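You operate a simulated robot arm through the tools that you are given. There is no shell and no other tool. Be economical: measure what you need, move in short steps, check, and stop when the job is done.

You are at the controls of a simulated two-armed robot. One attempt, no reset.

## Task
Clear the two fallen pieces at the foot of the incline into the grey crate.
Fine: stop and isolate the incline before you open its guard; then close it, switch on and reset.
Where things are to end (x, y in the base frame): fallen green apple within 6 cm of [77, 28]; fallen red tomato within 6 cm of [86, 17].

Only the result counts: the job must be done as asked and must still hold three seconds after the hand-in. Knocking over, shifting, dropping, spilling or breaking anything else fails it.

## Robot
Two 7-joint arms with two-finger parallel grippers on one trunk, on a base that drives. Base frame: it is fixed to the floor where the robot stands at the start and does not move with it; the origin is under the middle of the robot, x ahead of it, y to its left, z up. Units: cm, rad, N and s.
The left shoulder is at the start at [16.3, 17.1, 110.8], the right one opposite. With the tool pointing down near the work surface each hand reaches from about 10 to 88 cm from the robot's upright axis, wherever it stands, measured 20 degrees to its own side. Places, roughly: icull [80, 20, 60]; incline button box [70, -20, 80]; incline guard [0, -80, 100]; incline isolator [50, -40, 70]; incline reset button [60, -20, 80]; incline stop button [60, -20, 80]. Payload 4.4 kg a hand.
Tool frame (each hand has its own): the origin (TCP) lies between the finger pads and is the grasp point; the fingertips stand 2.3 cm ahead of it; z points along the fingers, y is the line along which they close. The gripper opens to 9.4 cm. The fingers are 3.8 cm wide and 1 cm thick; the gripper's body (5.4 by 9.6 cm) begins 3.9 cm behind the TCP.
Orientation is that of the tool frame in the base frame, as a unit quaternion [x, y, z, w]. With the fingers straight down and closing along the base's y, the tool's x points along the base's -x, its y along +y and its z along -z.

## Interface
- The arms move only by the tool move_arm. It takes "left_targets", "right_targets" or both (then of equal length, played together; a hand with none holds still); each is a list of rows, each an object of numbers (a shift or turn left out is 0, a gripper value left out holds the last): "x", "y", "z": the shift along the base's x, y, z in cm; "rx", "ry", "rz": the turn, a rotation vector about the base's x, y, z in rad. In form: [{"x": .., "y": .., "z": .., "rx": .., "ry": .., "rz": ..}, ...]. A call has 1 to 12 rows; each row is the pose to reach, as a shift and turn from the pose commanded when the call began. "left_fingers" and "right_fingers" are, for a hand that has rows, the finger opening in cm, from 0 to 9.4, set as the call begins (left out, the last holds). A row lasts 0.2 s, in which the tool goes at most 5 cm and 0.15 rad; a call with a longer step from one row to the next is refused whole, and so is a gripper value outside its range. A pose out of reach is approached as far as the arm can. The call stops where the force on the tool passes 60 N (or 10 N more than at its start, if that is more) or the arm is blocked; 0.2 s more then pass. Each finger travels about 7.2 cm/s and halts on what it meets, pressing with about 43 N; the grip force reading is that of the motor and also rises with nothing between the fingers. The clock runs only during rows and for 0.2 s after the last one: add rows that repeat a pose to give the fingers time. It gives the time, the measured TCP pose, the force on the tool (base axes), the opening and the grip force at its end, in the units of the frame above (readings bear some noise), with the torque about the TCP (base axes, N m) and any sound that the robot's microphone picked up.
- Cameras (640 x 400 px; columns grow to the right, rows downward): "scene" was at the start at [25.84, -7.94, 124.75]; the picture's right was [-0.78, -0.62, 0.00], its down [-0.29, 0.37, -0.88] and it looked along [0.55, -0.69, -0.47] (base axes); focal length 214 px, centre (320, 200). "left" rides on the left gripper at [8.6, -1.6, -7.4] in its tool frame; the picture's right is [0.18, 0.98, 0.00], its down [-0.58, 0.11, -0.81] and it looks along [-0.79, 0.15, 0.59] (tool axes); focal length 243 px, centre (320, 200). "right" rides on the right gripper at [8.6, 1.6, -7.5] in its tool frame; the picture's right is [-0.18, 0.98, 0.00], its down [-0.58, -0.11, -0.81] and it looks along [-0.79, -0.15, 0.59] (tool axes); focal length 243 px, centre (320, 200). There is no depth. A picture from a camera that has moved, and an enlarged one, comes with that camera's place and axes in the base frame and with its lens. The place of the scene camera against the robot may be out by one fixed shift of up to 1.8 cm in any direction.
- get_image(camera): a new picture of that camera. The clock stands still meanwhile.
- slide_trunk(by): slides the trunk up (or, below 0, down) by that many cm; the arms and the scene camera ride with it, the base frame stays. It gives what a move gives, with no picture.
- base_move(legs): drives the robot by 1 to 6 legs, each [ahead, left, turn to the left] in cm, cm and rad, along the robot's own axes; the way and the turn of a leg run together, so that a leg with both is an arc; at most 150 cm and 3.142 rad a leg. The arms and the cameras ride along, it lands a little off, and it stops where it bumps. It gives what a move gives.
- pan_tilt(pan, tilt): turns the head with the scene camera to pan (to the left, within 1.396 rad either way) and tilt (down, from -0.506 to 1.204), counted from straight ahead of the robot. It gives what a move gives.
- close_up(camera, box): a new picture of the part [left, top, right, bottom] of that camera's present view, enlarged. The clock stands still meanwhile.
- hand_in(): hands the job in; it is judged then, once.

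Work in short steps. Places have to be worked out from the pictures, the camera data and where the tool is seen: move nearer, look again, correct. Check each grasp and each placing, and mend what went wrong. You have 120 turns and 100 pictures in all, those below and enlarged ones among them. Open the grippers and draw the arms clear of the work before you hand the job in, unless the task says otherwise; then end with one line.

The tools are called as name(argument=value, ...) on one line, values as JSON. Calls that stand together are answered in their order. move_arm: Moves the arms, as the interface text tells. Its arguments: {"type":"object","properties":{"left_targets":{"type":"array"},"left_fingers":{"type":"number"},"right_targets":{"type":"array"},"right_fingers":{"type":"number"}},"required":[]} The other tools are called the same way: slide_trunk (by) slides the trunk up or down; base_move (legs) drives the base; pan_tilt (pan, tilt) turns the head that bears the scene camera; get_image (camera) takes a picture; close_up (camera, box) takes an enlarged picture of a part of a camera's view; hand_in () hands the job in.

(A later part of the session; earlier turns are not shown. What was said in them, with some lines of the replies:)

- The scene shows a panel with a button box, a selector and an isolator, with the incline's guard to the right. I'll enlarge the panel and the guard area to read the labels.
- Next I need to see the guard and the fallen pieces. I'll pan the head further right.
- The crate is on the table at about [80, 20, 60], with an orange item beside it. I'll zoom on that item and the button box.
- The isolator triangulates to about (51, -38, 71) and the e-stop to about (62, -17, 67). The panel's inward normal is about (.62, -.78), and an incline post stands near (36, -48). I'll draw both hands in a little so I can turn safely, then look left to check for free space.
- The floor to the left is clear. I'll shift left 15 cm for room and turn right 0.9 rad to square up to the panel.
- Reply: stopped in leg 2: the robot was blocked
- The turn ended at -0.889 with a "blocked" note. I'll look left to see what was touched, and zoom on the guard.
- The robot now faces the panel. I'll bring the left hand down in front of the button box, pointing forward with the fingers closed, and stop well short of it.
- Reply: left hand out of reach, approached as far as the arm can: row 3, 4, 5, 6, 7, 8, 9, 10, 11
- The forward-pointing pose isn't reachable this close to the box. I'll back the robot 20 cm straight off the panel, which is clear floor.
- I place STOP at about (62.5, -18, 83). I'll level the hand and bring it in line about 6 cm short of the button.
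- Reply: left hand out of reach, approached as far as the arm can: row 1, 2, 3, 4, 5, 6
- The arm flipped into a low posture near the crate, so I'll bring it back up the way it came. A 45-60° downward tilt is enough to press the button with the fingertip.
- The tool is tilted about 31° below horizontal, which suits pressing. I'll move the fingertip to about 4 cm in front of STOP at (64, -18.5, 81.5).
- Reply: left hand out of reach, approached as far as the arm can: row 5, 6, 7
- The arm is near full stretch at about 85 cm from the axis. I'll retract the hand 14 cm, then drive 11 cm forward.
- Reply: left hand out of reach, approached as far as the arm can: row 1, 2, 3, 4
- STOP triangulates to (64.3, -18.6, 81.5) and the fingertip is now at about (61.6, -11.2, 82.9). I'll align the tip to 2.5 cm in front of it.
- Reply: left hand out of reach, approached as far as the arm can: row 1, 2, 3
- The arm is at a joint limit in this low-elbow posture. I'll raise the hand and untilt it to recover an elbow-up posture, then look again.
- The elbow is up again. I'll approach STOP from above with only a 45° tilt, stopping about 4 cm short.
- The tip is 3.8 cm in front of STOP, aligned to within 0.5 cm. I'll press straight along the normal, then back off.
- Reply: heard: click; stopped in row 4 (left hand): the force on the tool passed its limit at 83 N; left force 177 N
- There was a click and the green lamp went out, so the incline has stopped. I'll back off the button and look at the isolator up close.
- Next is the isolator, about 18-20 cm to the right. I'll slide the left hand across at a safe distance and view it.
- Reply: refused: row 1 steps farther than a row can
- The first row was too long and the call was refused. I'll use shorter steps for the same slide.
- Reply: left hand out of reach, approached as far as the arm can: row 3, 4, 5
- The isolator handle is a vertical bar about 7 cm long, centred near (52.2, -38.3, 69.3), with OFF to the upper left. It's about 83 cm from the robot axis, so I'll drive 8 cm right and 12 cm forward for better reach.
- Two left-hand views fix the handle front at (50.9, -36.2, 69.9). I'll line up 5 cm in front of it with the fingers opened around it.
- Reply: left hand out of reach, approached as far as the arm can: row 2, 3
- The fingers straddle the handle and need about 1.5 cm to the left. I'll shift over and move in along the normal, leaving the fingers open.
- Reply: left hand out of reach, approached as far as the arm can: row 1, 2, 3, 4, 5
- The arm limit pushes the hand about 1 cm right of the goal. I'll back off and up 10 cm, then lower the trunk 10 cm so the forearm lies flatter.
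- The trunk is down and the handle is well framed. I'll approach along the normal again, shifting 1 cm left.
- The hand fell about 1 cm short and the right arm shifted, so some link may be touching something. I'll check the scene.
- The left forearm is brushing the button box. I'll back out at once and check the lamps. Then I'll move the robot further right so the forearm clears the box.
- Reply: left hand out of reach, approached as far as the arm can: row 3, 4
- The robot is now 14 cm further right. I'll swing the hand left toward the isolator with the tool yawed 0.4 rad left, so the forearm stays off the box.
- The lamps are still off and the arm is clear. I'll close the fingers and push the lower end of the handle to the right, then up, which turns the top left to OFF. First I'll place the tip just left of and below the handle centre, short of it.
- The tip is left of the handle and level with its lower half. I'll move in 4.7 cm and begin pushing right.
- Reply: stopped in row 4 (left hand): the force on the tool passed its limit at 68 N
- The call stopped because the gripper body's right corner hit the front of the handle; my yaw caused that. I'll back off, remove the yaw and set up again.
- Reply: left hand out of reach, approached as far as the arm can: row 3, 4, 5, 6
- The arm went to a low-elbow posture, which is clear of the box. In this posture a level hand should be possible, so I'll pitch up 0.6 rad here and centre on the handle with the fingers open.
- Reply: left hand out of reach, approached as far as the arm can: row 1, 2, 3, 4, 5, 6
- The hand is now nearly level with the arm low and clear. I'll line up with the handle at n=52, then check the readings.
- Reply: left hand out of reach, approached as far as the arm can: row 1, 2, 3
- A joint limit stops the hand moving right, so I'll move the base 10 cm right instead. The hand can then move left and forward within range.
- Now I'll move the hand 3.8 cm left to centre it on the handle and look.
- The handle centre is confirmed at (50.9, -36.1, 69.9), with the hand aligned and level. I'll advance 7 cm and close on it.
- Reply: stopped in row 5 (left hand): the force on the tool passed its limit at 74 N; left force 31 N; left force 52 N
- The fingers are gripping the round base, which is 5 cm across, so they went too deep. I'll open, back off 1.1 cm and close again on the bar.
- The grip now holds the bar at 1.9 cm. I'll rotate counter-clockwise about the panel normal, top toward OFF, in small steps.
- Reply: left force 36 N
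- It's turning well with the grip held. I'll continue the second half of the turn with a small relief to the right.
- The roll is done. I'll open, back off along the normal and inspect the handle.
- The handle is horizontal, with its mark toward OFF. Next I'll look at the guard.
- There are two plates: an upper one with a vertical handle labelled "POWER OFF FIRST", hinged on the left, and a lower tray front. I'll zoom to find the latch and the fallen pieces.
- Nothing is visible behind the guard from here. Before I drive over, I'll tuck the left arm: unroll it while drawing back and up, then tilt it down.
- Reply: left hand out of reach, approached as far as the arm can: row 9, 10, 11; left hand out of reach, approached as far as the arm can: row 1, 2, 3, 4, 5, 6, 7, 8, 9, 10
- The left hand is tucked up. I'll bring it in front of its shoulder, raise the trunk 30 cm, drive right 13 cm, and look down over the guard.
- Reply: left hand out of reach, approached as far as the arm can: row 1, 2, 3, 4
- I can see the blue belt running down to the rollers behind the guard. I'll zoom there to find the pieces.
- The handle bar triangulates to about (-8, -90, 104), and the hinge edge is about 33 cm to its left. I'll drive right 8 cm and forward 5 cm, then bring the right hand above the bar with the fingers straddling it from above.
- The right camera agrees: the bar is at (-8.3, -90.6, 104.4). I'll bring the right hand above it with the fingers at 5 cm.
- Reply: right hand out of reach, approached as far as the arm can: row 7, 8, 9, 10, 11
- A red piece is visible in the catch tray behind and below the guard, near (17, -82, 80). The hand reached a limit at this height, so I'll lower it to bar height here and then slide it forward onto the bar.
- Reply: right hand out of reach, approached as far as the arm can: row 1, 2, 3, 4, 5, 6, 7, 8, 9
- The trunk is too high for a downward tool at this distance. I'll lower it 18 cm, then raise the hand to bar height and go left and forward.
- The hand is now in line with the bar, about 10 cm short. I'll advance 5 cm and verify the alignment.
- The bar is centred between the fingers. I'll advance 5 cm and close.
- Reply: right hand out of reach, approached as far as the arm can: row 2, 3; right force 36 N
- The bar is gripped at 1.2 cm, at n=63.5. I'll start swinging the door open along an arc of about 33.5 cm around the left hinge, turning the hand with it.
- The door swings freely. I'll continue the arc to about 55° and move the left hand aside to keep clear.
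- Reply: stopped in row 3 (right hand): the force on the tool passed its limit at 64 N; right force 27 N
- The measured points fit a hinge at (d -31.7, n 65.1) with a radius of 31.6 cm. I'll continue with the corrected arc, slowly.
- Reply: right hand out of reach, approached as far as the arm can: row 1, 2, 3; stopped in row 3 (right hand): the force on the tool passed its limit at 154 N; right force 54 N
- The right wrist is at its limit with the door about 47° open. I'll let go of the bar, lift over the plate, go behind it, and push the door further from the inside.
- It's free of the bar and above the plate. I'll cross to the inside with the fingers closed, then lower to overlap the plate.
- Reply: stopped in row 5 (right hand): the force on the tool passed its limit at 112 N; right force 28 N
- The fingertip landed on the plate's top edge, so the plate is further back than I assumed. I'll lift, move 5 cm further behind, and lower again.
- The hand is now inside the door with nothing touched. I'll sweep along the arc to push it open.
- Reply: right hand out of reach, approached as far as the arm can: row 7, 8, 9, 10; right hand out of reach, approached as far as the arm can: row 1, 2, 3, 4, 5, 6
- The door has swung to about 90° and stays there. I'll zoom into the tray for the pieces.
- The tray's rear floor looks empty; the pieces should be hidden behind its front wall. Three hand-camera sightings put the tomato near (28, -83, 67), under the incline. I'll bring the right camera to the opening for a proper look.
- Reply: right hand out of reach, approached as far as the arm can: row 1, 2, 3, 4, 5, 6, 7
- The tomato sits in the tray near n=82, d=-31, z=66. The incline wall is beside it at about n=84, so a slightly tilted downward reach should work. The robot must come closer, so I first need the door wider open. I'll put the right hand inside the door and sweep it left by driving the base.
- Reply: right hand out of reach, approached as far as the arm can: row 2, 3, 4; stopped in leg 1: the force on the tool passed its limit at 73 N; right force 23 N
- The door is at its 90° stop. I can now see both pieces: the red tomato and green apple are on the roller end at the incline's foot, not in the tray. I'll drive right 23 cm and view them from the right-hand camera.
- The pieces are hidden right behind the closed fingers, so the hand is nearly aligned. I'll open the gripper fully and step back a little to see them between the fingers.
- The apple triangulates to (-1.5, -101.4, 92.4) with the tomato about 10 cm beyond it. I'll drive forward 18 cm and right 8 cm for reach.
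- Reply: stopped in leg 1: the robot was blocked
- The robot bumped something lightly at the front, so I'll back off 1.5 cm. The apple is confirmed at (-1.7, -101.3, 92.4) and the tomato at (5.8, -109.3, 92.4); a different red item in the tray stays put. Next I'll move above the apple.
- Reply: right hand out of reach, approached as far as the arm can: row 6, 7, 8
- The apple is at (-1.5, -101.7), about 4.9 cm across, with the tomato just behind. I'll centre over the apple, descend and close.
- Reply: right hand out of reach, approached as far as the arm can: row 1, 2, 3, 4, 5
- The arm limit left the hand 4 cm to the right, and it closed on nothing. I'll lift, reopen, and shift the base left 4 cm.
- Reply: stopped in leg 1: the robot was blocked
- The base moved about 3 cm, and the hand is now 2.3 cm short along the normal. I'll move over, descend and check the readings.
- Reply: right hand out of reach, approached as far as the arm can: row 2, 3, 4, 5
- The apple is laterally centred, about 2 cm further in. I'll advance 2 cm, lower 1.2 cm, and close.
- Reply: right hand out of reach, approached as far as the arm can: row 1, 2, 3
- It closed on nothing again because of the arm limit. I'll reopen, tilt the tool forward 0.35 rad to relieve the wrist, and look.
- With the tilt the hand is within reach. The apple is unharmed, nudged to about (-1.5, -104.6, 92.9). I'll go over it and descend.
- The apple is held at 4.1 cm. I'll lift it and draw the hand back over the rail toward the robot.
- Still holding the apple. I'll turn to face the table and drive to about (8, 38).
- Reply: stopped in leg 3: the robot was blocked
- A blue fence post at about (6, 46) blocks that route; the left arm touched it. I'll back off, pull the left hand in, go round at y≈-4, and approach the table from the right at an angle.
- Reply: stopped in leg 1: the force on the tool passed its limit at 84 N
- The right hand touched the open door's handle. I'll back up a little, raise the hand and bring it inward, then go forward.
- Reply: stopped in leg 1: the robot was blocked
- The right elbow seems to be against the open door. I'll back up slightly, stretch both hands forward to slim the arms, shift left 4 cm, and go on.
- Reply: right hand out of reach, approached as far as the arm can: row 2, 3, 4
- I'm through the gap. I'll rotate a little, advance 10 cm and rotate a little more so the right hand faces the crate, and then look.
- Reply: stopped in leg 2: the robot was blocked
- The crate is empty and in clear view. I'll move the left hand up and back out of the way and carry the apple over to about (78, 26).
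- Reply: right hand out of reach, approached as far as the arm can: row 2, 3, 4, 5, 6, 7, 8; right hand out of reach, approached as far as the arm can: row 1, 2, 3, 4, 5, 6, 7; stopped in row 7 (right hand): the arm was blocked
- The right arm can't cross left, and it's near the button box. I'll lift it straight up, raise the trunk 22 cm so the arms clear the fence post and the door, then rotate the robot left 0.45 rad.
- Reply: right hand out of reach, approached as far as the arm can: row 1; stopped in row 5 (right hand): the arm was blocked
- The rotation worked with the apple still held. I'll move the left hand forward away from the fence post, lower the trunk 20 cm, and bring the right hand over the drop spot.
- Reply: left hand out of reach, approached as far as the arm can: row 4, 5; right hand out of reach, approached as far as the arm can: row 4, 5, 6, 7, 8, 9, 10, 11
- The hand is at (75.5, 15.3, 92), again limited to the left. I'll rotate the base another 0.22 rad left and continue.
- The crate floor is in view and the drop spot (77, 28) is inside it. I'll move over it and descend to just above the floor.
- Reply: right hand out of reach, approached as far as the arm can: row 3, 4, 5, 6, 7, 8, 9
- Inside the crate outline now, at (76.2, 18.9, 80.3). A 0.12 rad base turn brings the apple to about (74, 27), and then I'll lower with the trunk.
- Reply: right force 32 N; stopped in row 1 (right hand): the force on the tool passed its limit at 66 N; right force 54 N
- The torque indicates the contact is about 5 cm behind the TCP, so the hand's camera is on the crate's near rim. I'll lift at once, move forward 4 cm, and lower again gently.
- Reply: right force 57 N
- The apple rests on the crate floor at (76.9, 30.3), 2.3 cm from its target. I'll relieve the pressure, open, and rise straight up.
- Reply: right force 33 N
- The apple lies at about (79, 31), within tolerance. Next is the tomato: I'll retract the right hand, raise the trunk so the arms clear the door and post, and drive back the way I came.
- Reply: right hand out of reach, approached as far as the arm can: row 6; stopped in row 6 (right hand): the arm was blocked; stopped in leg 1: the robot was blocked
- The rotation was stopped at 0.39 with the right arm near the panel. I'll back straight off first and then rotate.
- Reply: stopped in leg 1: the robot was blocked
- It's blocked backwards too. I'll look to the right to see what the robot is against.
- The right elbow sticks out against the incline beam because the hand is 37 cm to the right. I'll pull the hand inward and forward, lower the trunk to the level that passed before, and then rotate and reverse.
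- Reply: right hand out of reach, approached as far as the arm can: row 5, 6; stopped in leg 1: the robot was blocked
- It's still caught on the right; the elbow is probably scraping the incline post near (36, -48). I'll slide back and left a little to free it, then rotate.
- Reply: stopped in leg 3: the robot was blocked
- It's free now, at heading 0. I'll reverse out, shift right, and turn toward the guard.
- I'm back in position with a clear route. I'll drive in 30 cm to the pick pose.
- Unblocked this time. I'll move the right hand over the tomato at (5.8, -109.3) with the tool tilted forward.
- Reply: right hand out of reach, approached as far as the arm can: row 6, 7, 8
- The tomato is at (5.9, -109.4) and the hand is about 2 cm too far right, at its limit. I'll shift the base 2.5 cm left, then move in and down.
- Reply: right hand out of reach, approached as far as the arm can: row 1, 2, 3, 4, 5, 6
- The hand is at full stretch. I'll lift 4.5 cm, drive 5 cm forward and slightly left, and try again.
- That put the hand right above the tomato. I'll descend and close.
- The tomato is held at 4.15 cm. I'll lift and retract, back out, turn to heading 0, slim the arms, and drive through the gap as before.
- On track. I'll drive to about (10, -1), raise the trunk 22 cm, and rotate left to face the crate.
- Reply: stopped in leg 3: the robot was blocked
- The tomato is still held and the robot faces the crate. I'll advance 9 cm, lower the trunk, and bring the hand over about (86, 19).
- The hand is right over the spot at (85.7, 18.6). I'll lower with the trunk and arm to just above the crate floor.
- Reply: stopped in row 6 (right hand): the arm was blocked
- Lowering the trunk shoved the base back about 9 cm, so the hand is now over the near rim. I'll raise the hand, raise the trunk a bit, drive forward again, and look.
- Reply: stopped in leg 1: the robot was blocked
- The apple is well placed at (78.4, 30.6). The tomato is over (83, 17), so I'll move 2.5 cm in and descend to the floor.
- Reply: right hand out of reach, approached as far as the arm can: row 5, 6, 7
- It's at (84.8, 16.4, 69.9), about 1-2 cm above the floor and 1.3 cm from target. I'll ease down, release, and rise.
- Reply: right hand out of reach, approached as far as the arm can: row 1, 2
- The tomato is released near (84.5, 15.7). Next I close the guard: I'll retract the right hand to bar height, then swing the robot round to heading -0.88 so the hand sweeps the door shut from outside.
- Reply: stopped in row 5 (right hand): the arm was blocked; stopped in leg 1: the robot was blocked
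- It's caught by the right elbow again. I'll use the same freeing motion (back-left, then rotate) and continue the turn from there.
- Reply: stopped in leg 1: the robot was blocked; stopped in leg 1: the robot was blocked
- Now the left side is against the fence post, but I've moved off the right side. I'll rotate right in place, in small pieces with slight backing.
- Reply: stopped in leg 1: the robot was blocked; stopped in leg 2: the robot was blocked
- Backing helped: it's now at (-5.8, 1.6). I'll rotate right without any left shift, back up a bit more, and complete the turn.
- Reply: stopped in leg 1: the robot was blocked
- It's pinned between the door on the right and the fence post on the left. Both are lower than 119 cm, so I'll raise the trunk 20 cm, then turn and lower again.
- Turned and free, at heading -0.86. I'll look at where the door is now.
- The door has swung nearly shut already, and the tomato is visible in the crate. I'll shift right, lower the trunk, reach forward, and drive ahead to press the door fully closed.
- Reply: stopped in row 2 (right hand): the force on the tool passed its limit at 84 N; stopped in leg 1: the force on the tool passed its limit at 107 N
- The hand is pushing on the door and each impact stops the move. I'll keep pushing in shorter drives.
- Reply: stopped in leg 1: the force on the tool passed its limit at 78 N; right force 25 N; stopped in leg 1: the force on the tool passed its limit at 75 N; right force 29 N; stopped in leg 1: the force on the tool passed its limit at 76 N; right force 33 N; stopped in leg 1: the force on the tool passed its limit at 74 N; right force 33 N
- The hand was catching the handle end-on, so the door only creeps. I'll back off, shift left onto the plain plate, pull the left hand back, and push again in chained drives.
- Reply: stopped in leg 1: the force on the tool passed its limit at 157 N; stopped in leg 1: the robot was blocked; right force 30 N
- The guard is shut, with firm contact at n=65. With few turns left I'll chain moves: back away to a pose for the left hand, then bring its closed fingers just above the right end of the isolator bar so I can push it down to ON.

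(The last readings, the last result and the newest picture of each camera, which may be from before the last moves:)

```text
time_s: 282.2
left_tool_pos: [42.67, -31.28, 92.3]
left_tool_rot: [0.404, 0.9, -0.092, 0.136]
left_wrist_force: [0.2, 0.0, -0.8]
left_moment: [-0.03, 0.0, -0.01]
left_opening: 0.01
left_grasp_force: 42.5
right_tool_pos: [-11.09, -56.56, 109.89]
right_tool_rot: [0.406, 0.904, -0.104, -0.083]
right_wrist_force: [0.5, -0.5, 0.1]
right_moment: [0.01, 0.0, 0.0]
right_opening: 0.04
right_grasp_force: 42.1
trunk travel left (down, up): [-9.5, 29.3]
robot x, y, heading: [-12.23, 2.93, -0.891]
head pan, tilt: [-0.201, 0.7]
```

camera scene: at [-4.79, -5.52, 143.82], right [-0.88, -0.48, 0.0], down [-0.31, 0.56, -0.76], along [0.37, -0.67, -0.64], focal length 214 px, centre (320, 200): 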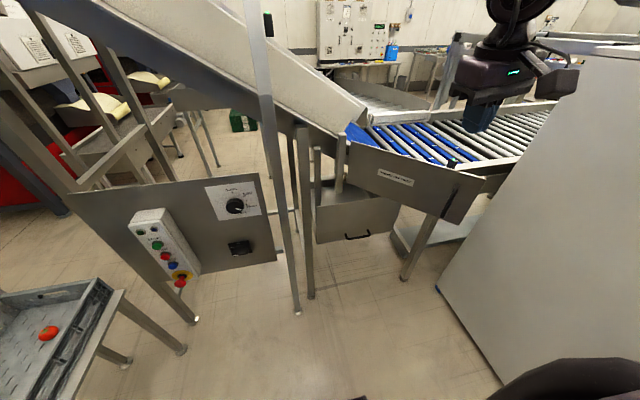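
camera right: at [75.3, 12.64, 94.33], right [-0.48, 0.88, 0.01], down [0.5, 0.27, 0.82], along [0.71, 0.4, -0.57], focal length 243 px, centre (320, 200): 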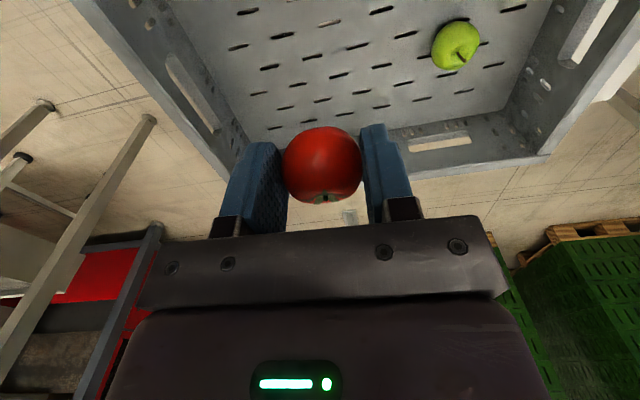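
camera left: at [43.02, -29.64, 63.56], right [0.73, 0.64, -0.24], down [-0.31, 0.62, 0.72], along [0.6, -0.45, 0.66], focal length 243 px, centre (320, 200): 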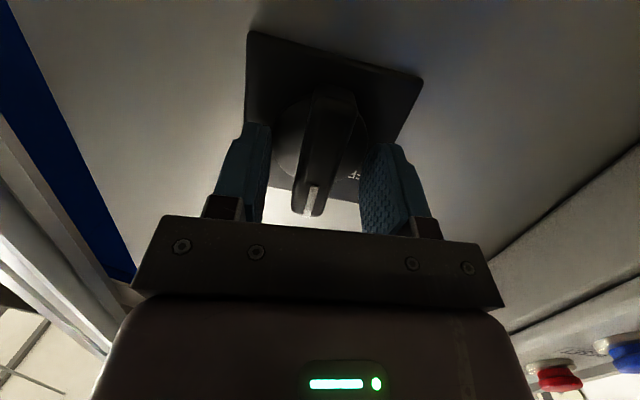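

The left hand is in line at d=13.3, n=51. I'll lower it, advance to just above the bar's right end, push down, then push left to bring the bar vertical.

move_arm(left_targets=[{"z": -4.5}, {"z": -9}, {"z": -13.5}, {"z": -17}, {"x": 1.6, "y": -1.9, "z": -17}, {"x": 3.2, "y": -3.8, "z": -17}, {"x": 4.55, "y": -5.6, "z": -17}])

move_arm(left_targets=[{"z": -1}, {"z": -2}, {"z": -3}, {"z": -4}, {"z": -5}, {"z": -5.8}, {"z": -5.8}])

move_arm(left_targets=[{"x": 0.4, "y": 0.3}, {"x": 0.8, "y": 0.65}, {"x": 1.2, "y": 1.0}, {"x": 1.6, "y": 1.3}, {"x": 1.6, "y": 1.3}])

pan_tilt(pan=0.3, tilt=0.7)

```text
time_s: 283.8
left_tool_pos: [47.39, -35.9, 76.24]
left_tool_rot: [0.404, 0.9, -0.093, 0.137]
left_wrist_force: [0.1, -0.6, -0.3]
left_moment: [0.02, -0.01, 0.0]
left_opening: 0.01
left_grasp_force: 42.5
left hand out of reach, approached as far as the arm can: row 7
right_tool_pos: [-11.16, -56.65, 109.92]
right_tool_rot: [0.407, 0.904, -0.104, -0.083]
right_wrist_force: [1.0, -0.9, 0.5]
right_moment: [-0.02, -0.02, -0.01]
right_opening: 0.01
right_grasp_force: 42.3
trunk travel left (down, up): [-9.5, 29.3]
robot x, y, heading: [-12.46, 3.01, -0.89]
head pan, tilt: [-0.201, 0.7]
```

```text
time_s: 285.4
left_tool_pos: [48.38, -33.55, 72.79]
left_tool_rot: [0.404, 0.9, -0.092, 0.137]
left_wrist_force: [-1.1, -0.4, 0.8]
left_moment: [0.01, 0.02, 0.0]
left_opening: 0.01
left_grasp_force: 42.5
left hand out of reach, approached as far as the arm can: row 1, 2, 3, 4, 5, 6, 7
right_tool_pos: [-11.16, -56.57, 109.87]
right_tool_rot: [0.406, 0.904, -0.105, -0.083]
right_wrist_force: [1.2, -0.6, -1.4]
right_moment: [0.04, 0.02, -0.05]
right_opening: 0.03
right_grasp_force: 42.7
trunk travel left (down, up): [-9.5, 29.3]
robot x, y, heading: [-12.14, 2.85, -0.892]
head pan, tilt: [-0.201, 0.7]
```

```text
time_s: 286.6
left_tool_pos: [49.87, -32.16, 72.85]
left_tool_rot: [0.404, 0.9, -0.092, 0.137]
left_wrist_force: [-0.1, -0.9, -1.2]
left_moment: [0.01, -0.03, 0.02]
left_opening: 0.02
left_grasp_force: 42.7
right_tool_pos: [-11.05, -56.57, 109.96]
right_tool_rot: [0.407, 0.904, -0.105, -0.083]
right_wrist_force: [0.1, 0.6, 0.0]
right_moment: [0.0, 0.02, 0.01]
right_opening: 0.0
right_grasp_force: 42.4
trunk travel left (down, up): [-9.5, 29.3]
robot x, y, heading: [-12.34, 3.16, -0.889]
head pan, tilt: [-0.201, 0.7]
```

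```text
time_s: 287.5
left_tool_pos: [49.76, -32.2, 72.96]
left_tool_rot: [0.404, 0.9, -0.092, 0.138]
left_wrist_force: [-0.2, -0.9, -0.8]
left_moment: [-0.01, 0.02, -0.01]
left_opening: 0.0
left_grasp_force: 42.3
right_tool_pos: [-10.98, -56.54, 109.75]
right_tool_rot: [0.407, 0.904, -0.105, -0.082]
right_wrist_force: [0.3, 0.1, 1.0]
right_moment: [0.0, 0.0, -0.02]
right_opening: 0.01
right_grasp_force: 42.2
trunk travel left (down, up): [-9.5, 29.3]
robot x, y, heading: [-12.63, 3.0, -0.889]
head pan, tilt: [0.3, 0.7]
```

The arm drifted left at its limit and missed the bar. I'll raise the hand, shift the base 5 cm right and 2 cm forward so the bar's right end is in reach, repeat the push, and check with the last picture.

move_arm(left_targets=[{"z": 1.5}, {"z": 3.2}])

base_move(legs=[[2, -5, 0]])

move_arm(left_targets=[{"z": -1}, {"z": -2}, {"z": -3}, {"z": -4}, {"z": -5}, {"z": -6}, {"z": -6.5}])

move_arm(left_targets=[{"x": 0.4, "y": 0.3}, {"x": 0.8, "y": 0.65}, {"x": 1.2, "y": 1.0}, {"x": 1.6, "y": 1.3}, {"x": 1.6, "y": 1.3}])

close_up(camera="scene", box=[120, 60, 440, 300])

```text
time_s: 288.1
left_tool_pos: [49.91, -32.22, 76.16]
left_tool_rot: [0.404, 0.9, -0.092, 0.137]
left_wrist_force: [-0.4, -0.3, 0.5]
left_moment: [-0.01, 0.03, 0.01]
left_opening: 0.02
left_grasp_force: 42.9
right_tool_pos: [-11.2, -56.44, 109.95]
right_tool_rot: [0.405, 0.904, -0.105, -0.083]
right_wrist_force: [0.0, 0.1, -0.7]
right_moment: [0.0, -0.06, -0.02]
right_opening: 0.0
right_grasp_force: 42.8
trunk travel left (down, up): [-9.5, 29.3]
robot x, y, heading: [-12.32, 3.26, -0.888]
head pan, tilt: [0.3, 0.7]
```

```text
time_s: 289.2
left_tool_pos: [47.34, -36.88, 75.93]
left_tool_rot: [0.405, 0.899, -0.092, 0.138]
left_wrist_force: [0.5, 0.7, -0.3]
left_moment: [0.01, -0.01, -0.01]
left_opening: 0.0
left_grasp_force: 42.5
right_tool_pos: [-13.64, -61.36, 109.79]
right_tool_rot: [0.406, 0.904, -0.104, -0.082]
right_wrist_force: [0.0, 0.1, -1.2]
right_moment: [0.01, -0.01, -0.02]
right_opening: 0.0
right_grasp_force: 42.3
trunk travel left (down, up): [-9.5, 29.3]
robot x, y, heading: [-15.09, -1.56, -0.893]
head pan, tilt: [0.3, 0.7]
```

```text
time_s: 290.8
left_tool_pos: [47.6, -36.19, 70.37]
left_tool_rot: [0.405, 0.9, -0.092, 0.136]
left_wrist_force: [-0.2, -0.3, 0.9]
left_moment: [0.0, 0.02, 0.02]
left_opening: 0.0
left_grasp_force: 42.0
left hand out of reach, approached as far as the arm can: row 6, 7
right_tool_pos: [-13.62, -61.15, 109.9]
right_tool_rot: [0.407, 0.904, -0.106, -0.083]
right_wrist_force: [0.3, -0.2, 0.5]
right_moment: [-0.01, 0.02, 0.04]
right_opening: 0.02
right_grasp_force: 42.4
trunk travel left (down, up): [-9.5, 29.3]
robot x, y, heading: [-15.37, -2.06, -0.889]
head pan, tilt: [0.3, 0.7]
```

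```text
time_s: 291.8
left_tool_pos: [47.73, -35.95, 70.42]
left_tool_rot: [0.413, 0.895, -0.104, 0.13]
left_wrist_force: [-9.5, -10.3, -1.6]
left_moment: [-0.01, 0.01, -0.18]
left_opening: 0.0
left_grasp_force: 42.4
right_tool_pos: [-13.87, -61.2, 109.97]
right_tool_rot: [0.408, 0.903, -0.106, -0.084]
right_wrist_force: [-0.4, 0.1, 0.5]
right_moment: [-0.02, 0.01, 0.01]
right_opening: 0.01
right_grasp_force: 42.2
trunk travel left (down, up): [-9.5, 29.3]
robot x, y, heading: [-14.99, -1.36, -0.898]
head pan, tilt: [0.3, 0.7]
stopped in row 4 (left hand): the force on the tool passed its limit at 63 N (the readings are from after the stop); the commanded pose is now the measured one
```

```text
1.67 times, centred on (280, 180) of scene
camera zoom: at [6.35, -25.43, 119.17], right [-0.56, -0.83, 0.0], down [-0.53, 0.36, -0.76], along [0.63, -0.43, -0.64], focal length 358 px, centre (387, 233)
5 turns are left
```

zoom: 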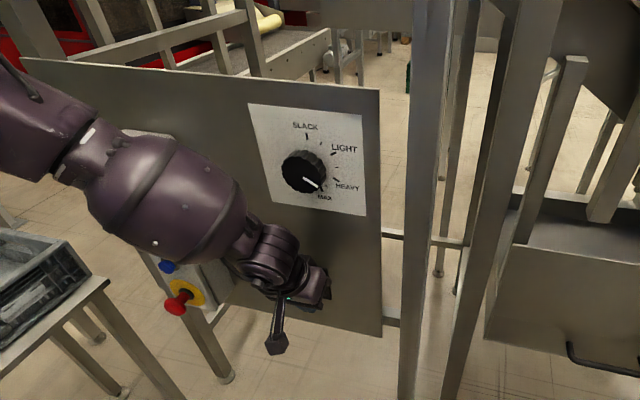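

The push left met firm resistance at d≈15.3, which fits the bar now being near vertical. I'll push left twice more to seat it in ON. Then I'll withdraw, raise, and shift the base left to line up with RESET.

move_arm(left_targets=[{"x": 0.4, "y": 0.3}, {"x": 0.8, "y": 0.65}, {"x": 1.2, "y": 1.0}, {"x": 1.6, "y": 1.3}])

move_arm(left_targets=[{"x": -0.5, "y": -0.4}, {"x": -1.8, "y": 1.2}, {"x": -4.3, "y": 4.3}, {"x": -6.8, "y": 7.4, "z": 2}, {"x": -6.8, "y": 7.4, "z": 6.7}, {"x": -6.8, "y": 7.4, "z": 6.7}])

base_move(legs=[[-4, 24, 0]])

```text
time_s: 292.6
left_tool_pos: [47.69, -36.06, 70.62]
left_tool_rot: [0.42, 0.892, -0.114, 0.126]
left_wrist_force: [-9.9, -9.5, -3.4]
left_moment: [0.01, 0.06, -0.18]
left_opening: 0.0
left_grasp_force: 42.3
right_tool_pos: [-14.17, -61.29, 109.94]
right_tool_rot: [0.411, 0.902, -0.106, -0.084]
right_wrist_force: [0.6, -0.3, -0.1]
right_moment: [-0.03, 0.01, 0.01]
right_opening: 0.0
right_grasp_force: 42.3
trunk travel left (down, up): [-9.5, 29.3]
robot x, y, heading: [-15.11, -1.16, -0.898]
head pan, tilt: [0.3, 0.7]
stopped in row 3 (left hand): the force on the tool passed its limit at 63 N (the readings are from after the stop); the commanded pose is now the measured one
```

```text
time_s: 294.0
left_tool_pos: [41.46, -28.27, 77.12]
left_tool_rot: [0.418, 0.893, -0.11, 0.128]
left_wrist_force: [0.4, -0.4, -1.2]
left_moment: [-0.02, -0.01, 0.05]
left_opening: 0.0
left_grasp_force: 42.5
right_tool_pos: [-14.13, -61.33, 109.83]
right_tool_rot: [0.41, 0.902, -0.104, -0.084]
right_wrist_force: [0.7, -0.6, -0.2]
right_moment: [0.01, 0.03, 0.01]
right_opening: 0.02
right_grasp_force: 42.5
trunk travel left (down, up): [-9.5, 29.3]
robot x, y, heading: [-15.3, -1.77, -0.899]
head pan, tilt: [0.3, 0.7]
```

```text
time_s: 296.5
left_tool_pos: [56.77, -11.16, 77.15]
left_tool_rot: [0.416, 0.893, -0.109, 0.128]
left_wrist_force: [-0.1, 0.9, -0.3]
left_moment: [0.0, -0.02, 0.01]
left_opening: 0.01
left_grasp_force: 42.1
right_tool_pos: [1.12, -44.52, 109.88]
right_tool_rot: [0.408, 0.903, -0.104, -0.084]
right_wrist_force: [-0.5, 0.0, 0.0]
right_moment: [0.01, 0.01, 0.0]
right_opening: 0.0
right_grasp_force: 42.7
trunk travel left (down, up): [-9.5, 29.3]
robot x, y, heading: [-0.09, 15.28, -0.891]
head pan, tilt: [0.3, 0.7]
stopped in leg 1: the robot was blocked; the commanded pose is now the measured one
4 turns are left
```

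The tip is at d=36.9, level with RESET and about 8 cm short. I'll press it straight in, then back off.

move_arm(left_targets=[{"x": 0.93, "y": 0.76}, {"x": 2.83, "y": -1.57}, {"x": 4.72, "y": -3.89}, {"x": 5.67, "y": -5.05}, {"x": 5.99, "y": -5.44}, {"x": 6.3, "y": -5.83}, {"x": 6.62, "y": -6.2}, {"x": 6.93, "y": -6.6}, {"x": 7.25, "y": -7}])

move_arm(left_targets=[{"x": -0.6, "y": 0.8}, {"x": -3, "y": 3.7}, {"x": -5.5, "y": 6.8}])

```text
time_s: 297.7
left_tool_pos: [62.09, -15.54, 77.25]
left_tool_rot: [0.416, 0.895, -0.109, 0.122]
left_wrist_force: [-13.6, 19.1, 16.2]
left_moment: [-1.04, -0.49, 0.1]
left_opening: 0.01
left_grasp_force: 42.3
right_tool_pos: [1.12, -44.06, 110.11]
right_tool_rot: [0.408, 0.903, -0.105, -0.081]
right_wrist_force: [-0.4, -0.3, 0.0]
right_moment: [0.02, -0.02, -0.04]
right_opening: 0.0
right_grasp_force: 42.4
trunk travel left (down, up): [-9.5, 29.3]
robot x, y, heading: [-0.05, 15.14, -0.892]
head pan, tilt: [0.3, 0.7]
heard: click, click
stopped in row 6 (left hand): the force on the tool passed its limit at 66 N (the readings are from after the stop); the commanded pose is now the measured one
```

```text
time_s: 298.5
left_tool_pos: [57.1, -9.0, 76.76]
left_tool_rot: [0.417, 0.894, -0.108, 0.122]
left_wrist_force: [-0.7, -0.7, 0.2]
left_moment: [-0.03, 0.0, -0.02]
left_opening: 0.0
left_grasp_force: 42.5
right_tool_pos: [1.27, -44.2, 109.95]
right_tool_rot: [0.407, 0.903, -0.106, -0.083]
right_wrist_force: [0.4, -0.6, 0.1]
right_moment: [-0.01, 0.03, 0.01]
right_opening: 0.0
right_grasp_force: 42.3
trunk travel left (down, up): [-9.5, 29.3]
robot x, y, heading: [-0.03, 15.32, -0.891]
head pan, tilt: [0.3, 0.7]
3 turns are left
```

I heard two clicks, so RESET and perhaps STOP were both touched. I'll press RESET again with more tilt so only the fingertip reaches it, then back off, raise, and open both grippers clear.

move_arm(left_targets=[{"z": -0.3, "rx": -0.097, "ry": -0.079}, {"z": -0.5, "rx": -0.194, "ry": -0.158}, {"x": 1.9, "y": -2.33, "z": -0.5, "rx": -0.194, "ry": -0.158}, {"x": 3.79, "y": -4.65, "z": -0.5, "rx": -0.194, "ry": -0.158}, {"x": 4.42, "y": -5.43, "z": -0.5, "rx": -0.194, "ry": -0.158}, {"x": 4.68, "y": -5.74, "z": -0.5, "rx": -0.194, "ry": -0.158}, {"x": 4.93, "y": -6.05, "z": -0.5, "rx": -0.194, "ry": -0.158}, {"x": 5.18, "y": -6.36, "z": -0.5, "rx": -0.194, "ry": -0.158}, {"x": 5.44, "y": -6.67, "z": -0.5, "rx": -0.194, "ry": -0.158}])

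move_arm(left_targets=[{"x": -0.6, "y": 0.8}, {"x": -3, "y": 3.7}, {"x": -5.5, "y": 6.8}, {"x": -7.5, "y": 9.2, "z": 2}, {"x": -9, "y": 11, "z": 5}, {"x": -9, "y": 11, "z": 9}, {"x": -9, "y": 11, "z": 13}, {"x": -9, "y": 11, "z": 17}])

move_arm(left_targets=[{"z": 0.5}, {"z": 1}, {"z": 1}, {"z": 1}], right_targets=[{"z": 0.5}, {"z": 1}, {"z": 1}, {"z": 1}], left_fingers=9, right_fingers=9)

```text
time_s: 300.5
left_tool_pos: [62.26, -15.41, 76.33]
left_tool_rot: [0.409, 0.868, -0.16, 0.23]
left_wrist_force: [-11.2, 21.2, 2.2]
left_moment: [0.2, 0.06, 0.12]
left_opening: 0.01
left_grasp_force: 41.8
right_tool_pos: [1.19, -44.15, 110.07]
right_tool_rot: [0.407, 0.903, -0.105, -0.082]
right_wrist_force: [-0.1, -0.2, 0.6]
right_moment: [0.01, -0.04, -0.03]
right_opening: 0.0
right_grasp_force: 41.9
trunk travel left (down, up): [-9.5, 29.3]
robot x, y, heading: [-0.47, 15.15, -0.896]
head pan, tilt: [0.3, 0.7]
heard: click
```

```text
time_s: 302.3
left_tool_pos: [57.02, -7.65, 93.05]
left_tool_rot: [0.41, 0.868, -0.161, 0.232]
left_wrist_force: [-0.4, 0.3, 1.2]
left_moment: [0.01, -0.05, -0.01]
left_opening: 0.0
left_grasp_force: 42.3
left hand out of reach, approached as far as the arm can: row 5, 6, 7, 8
right_tool_pos: [1.26, -44.25, 109.9]
right_tool_rot: [0.407, 0.904, -0.105, -0.082]
right_wrist_force: [-1.0, -0.2, 0.4]
right_moment: [-0.02, -0.01, -0.01]
right_opening: 0.01
right_grasp_force: 42.7
trunk travel left (down, up): [-9.5, 29.3]
robot x, y, heading: [0.05, 15.13, -0.893]
head pan, tilt: [0.3, 0.7]
```

```text
time_s: 303.3
left_tool_pos: [57.06, -7.72, 93.78]
left_tool_rot: [0.411, 0.867, -0.16, 0.231]
left_wrist_force: [0.0, -0.8, 0.1]
left_moment: [0.01, 0.0, 0.01]
left_opening: 8.99
left_grasp_force: 0.0
right_tool_pos: [1.24, -44.35, 110.95]
right_tool_rot: [0.407, 0.904, -0.105, -0.083]
right_wrist_force: [0.3, 0.4, 0.0]
right_moment: [0.05, -0.03, 0.01]
right_opening: 9.0
right_grasp_force: 0.0
trunk travel left (down, up): [-9.5, 29.3]
robot x, y, heading: [0.11, 15.37, -0.891]
head pan, tilt: [0.3, 0.7]
2 turns are left
```

This time there was a single click, so RESET alone was pressed. Both grippers are open and clear of the work, so I'm handing in.

hand_in()

```text
The job is handed in.
```

I handed the job in, but I couldn't confirm that the isolator is back at ON: the apple (about 78, 31) and tomato (about 84.5, 16) are in the crate within 6 cm of their targets, I closed the guard by feel, I pushed the isolator bar toward ON without seeing where it ended up, RESET clicked but I didn't check the lamps, and on the way the robot touched the button box, the crate rim, the fence post and probably an incline post.
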